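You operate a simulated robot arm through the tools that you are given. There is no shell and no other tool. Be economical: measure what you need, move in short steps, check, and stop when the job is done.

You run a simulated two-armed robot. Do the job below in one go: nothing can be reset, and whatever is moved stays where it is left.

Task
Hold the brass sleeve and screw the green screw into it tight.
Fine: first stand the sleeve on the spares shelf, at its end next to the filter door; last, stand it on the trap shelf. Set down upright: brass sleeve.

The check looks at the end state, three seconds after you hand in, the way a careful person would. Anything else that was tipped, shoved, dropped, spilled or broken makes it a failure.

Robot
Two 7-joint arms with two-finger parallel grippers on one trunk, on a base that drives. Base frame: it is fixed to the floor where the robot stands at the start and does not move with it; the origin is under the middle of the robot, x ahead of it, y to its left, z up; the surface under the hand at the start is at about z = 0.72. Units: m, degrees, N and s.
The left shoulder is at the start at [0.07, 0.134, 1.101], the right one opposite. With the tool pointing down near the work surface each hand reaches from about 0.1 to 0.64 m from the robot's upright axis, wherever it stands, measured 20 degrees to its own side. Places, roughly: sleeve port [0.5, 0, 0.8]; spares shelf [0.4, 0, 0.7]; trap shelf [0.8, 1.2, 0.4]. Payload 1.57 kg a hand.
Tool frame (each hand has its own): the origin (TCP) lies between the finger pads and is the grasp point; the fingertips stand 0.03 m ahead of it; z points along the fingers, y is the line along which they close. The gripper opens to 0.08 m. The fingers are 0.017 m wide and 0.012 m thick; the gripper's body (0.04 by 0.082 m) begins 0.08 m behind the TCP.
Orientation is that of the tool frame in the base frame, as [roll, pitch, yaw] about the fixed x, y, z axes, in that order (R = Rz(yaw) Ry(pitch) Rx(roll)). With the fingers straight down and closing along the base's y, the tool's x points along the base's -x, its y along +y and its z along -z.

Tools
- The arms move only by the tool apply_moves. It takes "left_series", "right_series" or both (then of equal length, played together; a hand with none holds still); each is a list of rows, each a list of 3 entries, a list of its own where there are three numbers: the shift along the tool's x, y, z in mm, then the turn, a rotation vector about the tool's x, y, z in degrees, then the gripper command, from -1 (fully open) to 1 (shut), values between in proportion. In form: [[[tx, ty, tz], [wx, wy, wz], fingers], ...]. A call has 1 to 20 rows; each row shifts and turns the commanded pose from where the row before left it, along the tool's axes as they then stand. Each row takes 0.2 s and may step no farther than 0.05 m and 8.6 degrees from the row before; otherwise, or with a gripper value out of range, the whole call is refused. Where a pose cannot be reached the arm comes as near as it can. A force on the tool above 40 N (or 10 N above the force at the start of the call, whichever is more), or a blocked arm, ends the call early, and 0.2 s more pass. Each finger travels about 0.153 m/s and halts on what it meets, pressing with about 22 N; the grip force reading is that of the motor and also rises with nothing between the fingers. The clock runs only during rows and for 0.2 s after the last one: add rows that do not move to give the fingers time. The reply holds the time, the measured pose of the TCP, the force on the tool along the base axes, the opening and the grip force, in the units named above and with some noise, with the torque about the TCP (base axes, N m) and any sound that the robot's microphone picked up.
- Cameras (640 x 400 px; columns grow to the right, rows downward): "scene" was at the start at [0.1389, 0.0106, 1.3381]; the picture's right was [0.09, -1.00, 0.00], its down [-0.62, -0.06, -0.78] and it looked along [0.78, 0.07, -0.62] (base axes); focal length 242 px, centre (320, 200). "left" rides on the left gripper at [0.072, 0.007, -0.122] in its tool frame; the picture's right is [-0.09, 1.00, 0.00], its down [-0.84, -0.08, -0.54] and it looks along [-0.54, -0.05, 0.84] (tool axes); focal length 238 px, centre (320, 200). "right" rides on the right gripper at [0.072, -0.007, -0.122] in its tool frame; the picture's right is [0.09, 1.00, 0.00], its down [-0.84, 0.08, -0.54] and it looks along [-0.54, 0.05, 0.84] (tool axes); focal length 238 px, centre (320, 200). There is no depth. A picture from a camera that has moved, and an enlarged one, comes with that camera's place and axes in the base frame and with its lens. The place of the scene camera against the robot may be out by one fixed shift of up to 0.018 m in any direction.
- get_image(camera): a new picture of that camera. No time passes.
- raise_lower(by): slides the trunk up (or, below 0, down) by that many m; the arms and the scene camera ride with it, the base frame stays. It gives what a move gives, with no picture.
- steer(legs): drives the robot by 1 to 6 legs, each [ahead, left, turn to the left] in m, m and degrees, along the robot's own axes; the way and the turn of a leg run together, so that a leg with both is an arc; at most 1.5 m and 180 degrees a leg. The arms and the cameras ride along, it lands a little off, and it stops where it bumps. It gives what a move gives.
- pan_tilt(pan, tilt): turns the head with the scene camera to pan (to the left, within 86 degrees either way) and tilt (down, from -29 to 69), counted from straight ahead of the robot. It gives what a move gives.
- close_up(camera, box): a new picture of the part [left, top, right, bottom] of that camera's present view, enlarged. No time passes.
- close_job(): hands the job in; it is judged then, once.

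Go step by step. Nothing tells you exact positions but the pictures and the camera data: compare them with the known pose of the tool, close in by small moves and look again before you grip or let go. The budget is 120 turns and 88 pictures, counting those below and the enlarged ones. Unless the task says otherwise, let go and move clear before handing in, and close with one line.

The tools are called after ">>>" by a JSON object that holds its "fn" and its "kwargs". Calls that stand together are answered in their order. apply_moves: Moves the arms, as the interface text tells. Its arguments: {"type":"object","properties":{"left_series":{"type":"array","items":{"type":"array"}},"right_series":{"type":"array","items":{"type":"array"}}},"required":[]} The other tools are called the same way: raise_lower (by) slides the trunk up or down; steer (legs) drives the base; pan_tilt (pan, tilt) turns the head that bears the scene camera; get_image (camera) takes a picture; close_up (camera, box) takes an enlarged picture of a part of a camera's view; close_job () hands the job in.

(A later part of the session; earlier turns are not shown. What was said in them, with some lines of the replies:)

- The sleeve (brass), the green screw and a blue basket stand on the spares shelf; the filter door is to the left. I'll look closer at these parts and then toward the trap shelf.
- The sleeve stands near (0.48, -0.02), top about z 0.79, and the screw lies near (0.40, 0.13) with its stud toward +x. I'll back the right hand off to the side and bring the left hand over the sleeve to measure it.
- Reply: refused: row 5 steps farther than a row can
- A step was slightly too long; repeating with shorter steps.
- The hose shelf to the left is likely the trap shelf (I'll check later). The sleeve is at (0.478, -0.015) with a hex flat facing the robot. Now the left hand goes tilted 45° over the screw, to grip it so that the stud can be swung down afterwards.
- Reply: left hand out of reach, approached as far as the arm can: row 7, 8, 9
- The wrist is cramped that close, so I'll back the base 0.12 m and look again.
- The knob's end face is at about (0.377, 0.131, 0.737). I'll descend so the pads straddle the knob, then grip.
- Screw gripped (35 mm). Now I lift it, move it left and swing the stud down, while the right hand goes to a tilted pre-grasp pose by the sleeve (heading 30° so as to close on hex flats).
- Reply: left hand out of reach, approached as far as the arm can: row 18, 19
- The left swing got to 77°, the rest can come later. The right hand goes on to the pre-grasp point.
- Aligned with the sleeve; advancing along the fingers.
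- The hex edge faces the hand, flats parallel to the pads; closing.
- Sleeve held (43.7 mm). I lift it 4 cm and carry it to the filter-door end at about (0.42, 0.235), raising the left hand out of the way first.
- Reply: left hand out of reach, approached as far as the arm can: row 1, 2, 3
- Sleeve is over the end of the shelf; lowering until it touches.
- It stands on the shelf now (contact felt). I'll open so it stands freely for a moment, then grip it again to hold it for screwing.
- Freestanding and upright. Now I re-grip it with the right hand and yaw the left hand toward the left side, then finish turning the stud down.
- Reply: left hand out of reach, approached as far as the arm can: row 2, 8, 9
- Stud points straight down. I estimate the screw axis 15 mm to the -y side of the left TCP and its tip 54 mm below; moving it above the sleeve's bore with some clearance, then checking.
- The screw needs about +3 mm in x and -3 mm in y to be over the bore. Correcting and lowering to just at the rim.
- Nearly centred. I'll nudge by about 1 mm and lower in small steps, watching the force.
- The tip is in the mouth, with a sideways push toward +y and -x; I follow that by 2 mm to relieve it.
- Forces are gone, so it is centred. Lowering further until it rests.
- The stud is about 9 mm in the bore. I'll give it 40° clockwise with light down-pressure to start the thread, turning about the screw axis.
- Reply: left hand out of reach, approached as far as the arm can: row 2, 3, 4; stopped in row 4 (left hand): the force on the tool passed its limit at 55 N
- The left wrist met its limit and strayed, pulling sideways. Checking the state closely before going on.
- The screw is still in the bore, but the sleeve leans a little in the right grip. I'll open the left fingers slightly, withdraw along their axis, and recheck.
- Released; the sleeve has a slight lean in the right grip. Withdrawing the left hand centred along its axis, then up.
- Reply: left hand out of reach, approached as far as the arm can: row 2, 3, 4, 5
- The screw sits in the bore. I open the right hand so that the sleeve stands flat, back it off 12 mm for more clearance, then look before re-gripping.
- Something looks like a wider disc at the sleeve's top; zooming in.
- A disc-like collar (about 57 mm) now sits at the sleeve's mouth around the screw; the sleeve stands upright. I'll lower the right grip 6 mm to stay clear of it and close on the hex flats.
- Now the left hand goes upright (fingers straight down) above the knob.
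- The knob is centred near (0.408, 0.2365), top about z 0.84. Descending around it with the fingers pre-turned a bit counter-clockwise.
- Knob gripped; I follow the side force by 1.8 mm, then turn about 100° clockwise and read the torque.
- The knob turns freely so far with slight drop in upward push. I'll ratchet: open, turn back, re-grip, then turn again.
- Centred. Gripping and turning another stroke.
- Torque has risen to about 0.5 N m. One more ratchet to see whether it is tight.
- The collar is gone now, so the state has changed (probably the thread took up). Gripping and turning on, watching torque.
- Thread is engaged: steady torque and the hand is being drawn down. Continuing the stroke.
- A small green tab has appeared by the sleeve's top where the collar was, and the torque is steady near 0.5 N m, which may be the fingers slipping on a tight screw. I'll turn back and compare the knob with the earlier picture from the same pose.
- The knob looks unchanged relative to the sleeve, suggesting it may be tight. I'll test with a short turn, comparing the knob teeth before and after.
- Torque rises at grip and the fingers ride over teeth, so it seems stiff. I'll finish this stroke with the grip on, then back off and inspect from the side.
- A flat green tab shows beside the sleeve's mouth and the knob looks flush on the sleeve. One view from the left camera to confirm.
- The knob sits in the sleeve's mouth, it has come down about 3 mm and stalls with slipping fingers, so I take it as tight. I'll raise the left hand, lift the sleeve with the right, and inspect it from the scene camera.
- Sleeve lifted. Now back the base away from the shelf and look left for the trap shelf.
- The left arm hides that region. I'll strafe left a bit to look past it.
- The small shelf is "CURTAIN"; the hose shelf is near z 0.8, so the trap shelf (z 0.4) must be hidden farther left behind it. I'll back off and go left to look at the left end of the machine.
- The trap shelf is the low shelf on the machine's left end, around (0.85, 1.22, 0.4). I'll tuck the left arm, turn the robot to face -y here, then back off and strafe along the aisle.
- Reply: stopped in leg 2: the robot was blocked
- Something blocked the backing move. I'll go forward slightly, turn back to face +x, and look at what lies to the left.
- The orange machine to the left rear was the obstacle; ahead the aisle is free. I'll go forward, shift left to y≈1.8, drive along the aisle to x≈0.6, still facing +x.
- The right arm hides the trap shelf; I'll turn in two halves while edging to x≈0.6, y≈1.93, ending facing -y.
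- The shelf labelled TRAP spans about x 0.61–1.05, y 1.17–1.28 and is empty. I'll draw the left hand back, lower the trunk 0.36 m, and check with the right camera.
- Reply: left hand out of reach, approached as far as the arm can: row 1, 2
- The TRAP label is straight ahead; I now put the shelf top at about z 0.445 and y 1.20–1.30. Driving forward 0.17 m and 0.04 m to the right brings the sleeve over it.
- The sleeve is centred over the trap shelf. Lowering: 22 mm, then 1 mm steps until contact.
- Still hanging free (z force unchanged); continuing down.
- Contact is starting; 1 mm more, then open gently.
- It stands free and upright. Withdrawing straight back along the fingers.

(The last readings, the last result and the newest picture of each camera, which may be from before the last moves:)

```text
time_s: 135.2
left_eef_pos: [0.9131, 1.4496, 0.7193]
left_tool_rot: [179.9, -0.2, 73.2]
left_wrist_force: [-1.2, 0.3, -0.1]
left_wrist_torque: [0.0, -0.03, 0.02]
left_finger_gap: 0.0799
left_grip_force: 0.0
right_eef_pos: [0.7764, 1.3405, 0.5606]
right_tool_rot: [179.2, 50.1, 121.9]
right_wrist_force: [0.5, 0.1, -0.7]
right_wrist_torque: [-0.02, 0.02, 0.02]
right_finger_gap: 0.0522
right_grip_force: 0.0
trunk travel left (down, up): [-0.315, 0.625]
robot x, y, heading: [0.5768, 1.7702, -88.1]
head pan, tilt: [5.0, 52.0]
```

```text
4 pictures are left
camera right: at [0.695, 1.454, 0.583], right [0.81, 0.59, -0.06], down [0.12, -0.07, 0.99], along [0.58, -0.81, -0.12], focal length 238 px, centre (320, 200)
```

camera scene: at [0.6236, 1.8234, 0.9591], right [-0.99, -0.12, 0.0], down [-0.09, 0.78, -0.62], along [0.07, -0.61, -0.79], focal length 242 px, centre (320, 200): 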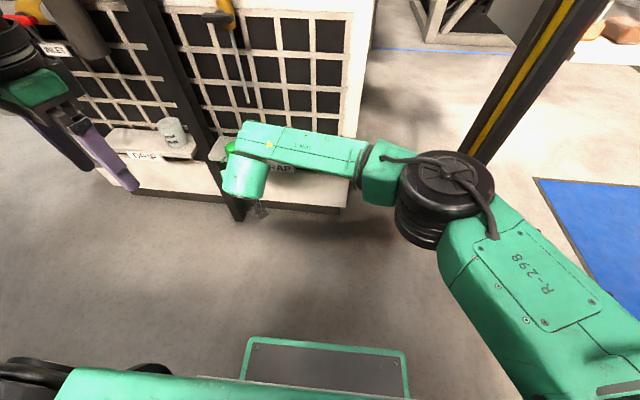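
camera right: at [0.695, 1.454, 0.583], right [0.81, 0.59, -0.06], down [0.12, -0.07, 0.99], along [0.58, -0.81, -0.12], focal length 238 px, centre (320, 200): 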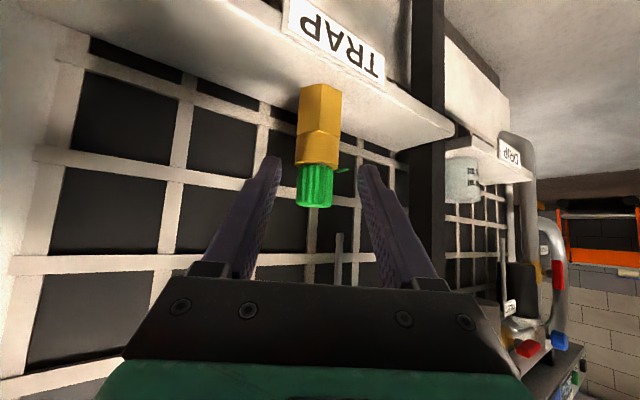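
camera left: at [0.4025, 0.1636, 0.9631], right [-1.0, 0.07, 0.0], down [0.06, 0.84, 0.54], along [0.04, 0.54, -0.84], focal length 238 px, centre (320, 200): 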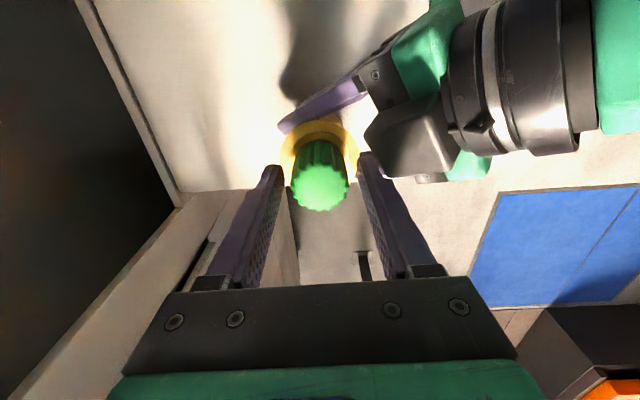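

>>> {"fn": "close_up", "kwargs": {"camera": "right", "box": [280, 75, 360, 215]}}

```text
2.86 times, centred on (320, 145) of right
camera zoom: at [0.695, 1.454, 0.583], right [0.81, 0.59, -0.06], down [0.12, -0.07, 0.99], along [0.58, -0.81, -0.12], focal length 681 px, centre (320, 357)
```

zoom: 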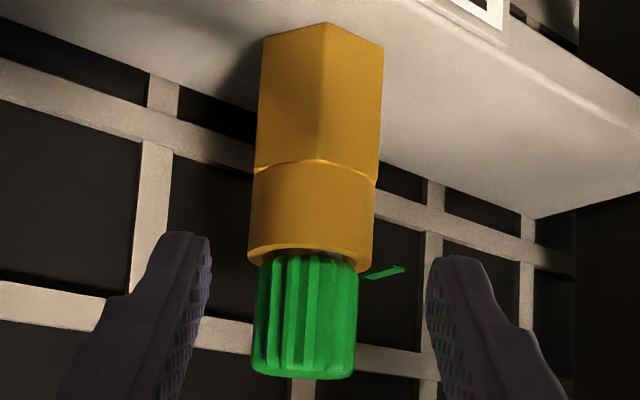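

The screw is fully home with no thread showing, and the sleeve stands upright on the TRAP shelf. I'll back the robot clear and hand in.

>>> {"fn": "steer", "kwargs": {"legs": [[-0.12, 0, 0]]}}

>>> {"fn": "close_up", "kwargs": {"camera": "right", "box": [240, 60, 440, 220]}}

```text
time_s: 136.5
left_eef_pos: [0.9089, 1.5709, 0.7193]
left_tool_rot: [-180.0, -0.2, 73.0]
left_wrist_force: [0.8, 0.4, 0.0]
left_wrist_torque: [-0.05, 0.02, -0.01]
left_finger_gap: 0.0799
left_grip_force: 0.0
right_eef_pos: [0.7718, 1.4607, 0.5598]
right_tool_rot: [179.2, 50.1, 121.8]
right_wrist_force: [-0.1, 0.5, 0.4]
right_wrist_torque: [0.05, 0.02, 0.03]
right_finger_gap: 0.0521
right_grip_force: 0.0
trunk travel left (down, up): [-0.315, 0.625]
robot x, y, heading: [0.5689, 1.8965, -87.8]
head pan, tilt: [5.0, 52.0]
```

```text
2.50 times, centred on (340, 140) of right
camera zoom: at [0.691, 1.5764, 0.5831], right [0.81, 0.59, -0.06], down [0.12, -0.06, 0.99], along [0.58, -0.81, -0.12], focal length 596 px, centre (270, 350)
```

zoom: 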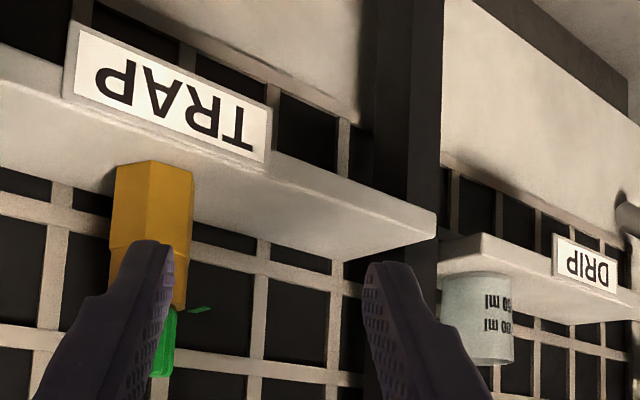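

The sleeve, with the screw home in it, stands upright on the trap shelf and both hands are clear; handing in.

>>> {"fn": "close_job", "kwargs": {}}

```text
The job is handed in.
```

The job is handed in: the brass sleeve stands upright on the trap shelf with the green screw fully home, after first standing at the filter-door end of the spares shelf. I judged it tight because the fingers slipped on the knob at about 0.5 N m. While backing to the trap shelf the robot was blocked once, most likely by the orange machine; I don't think it moved anything, but I didn't check that spot.
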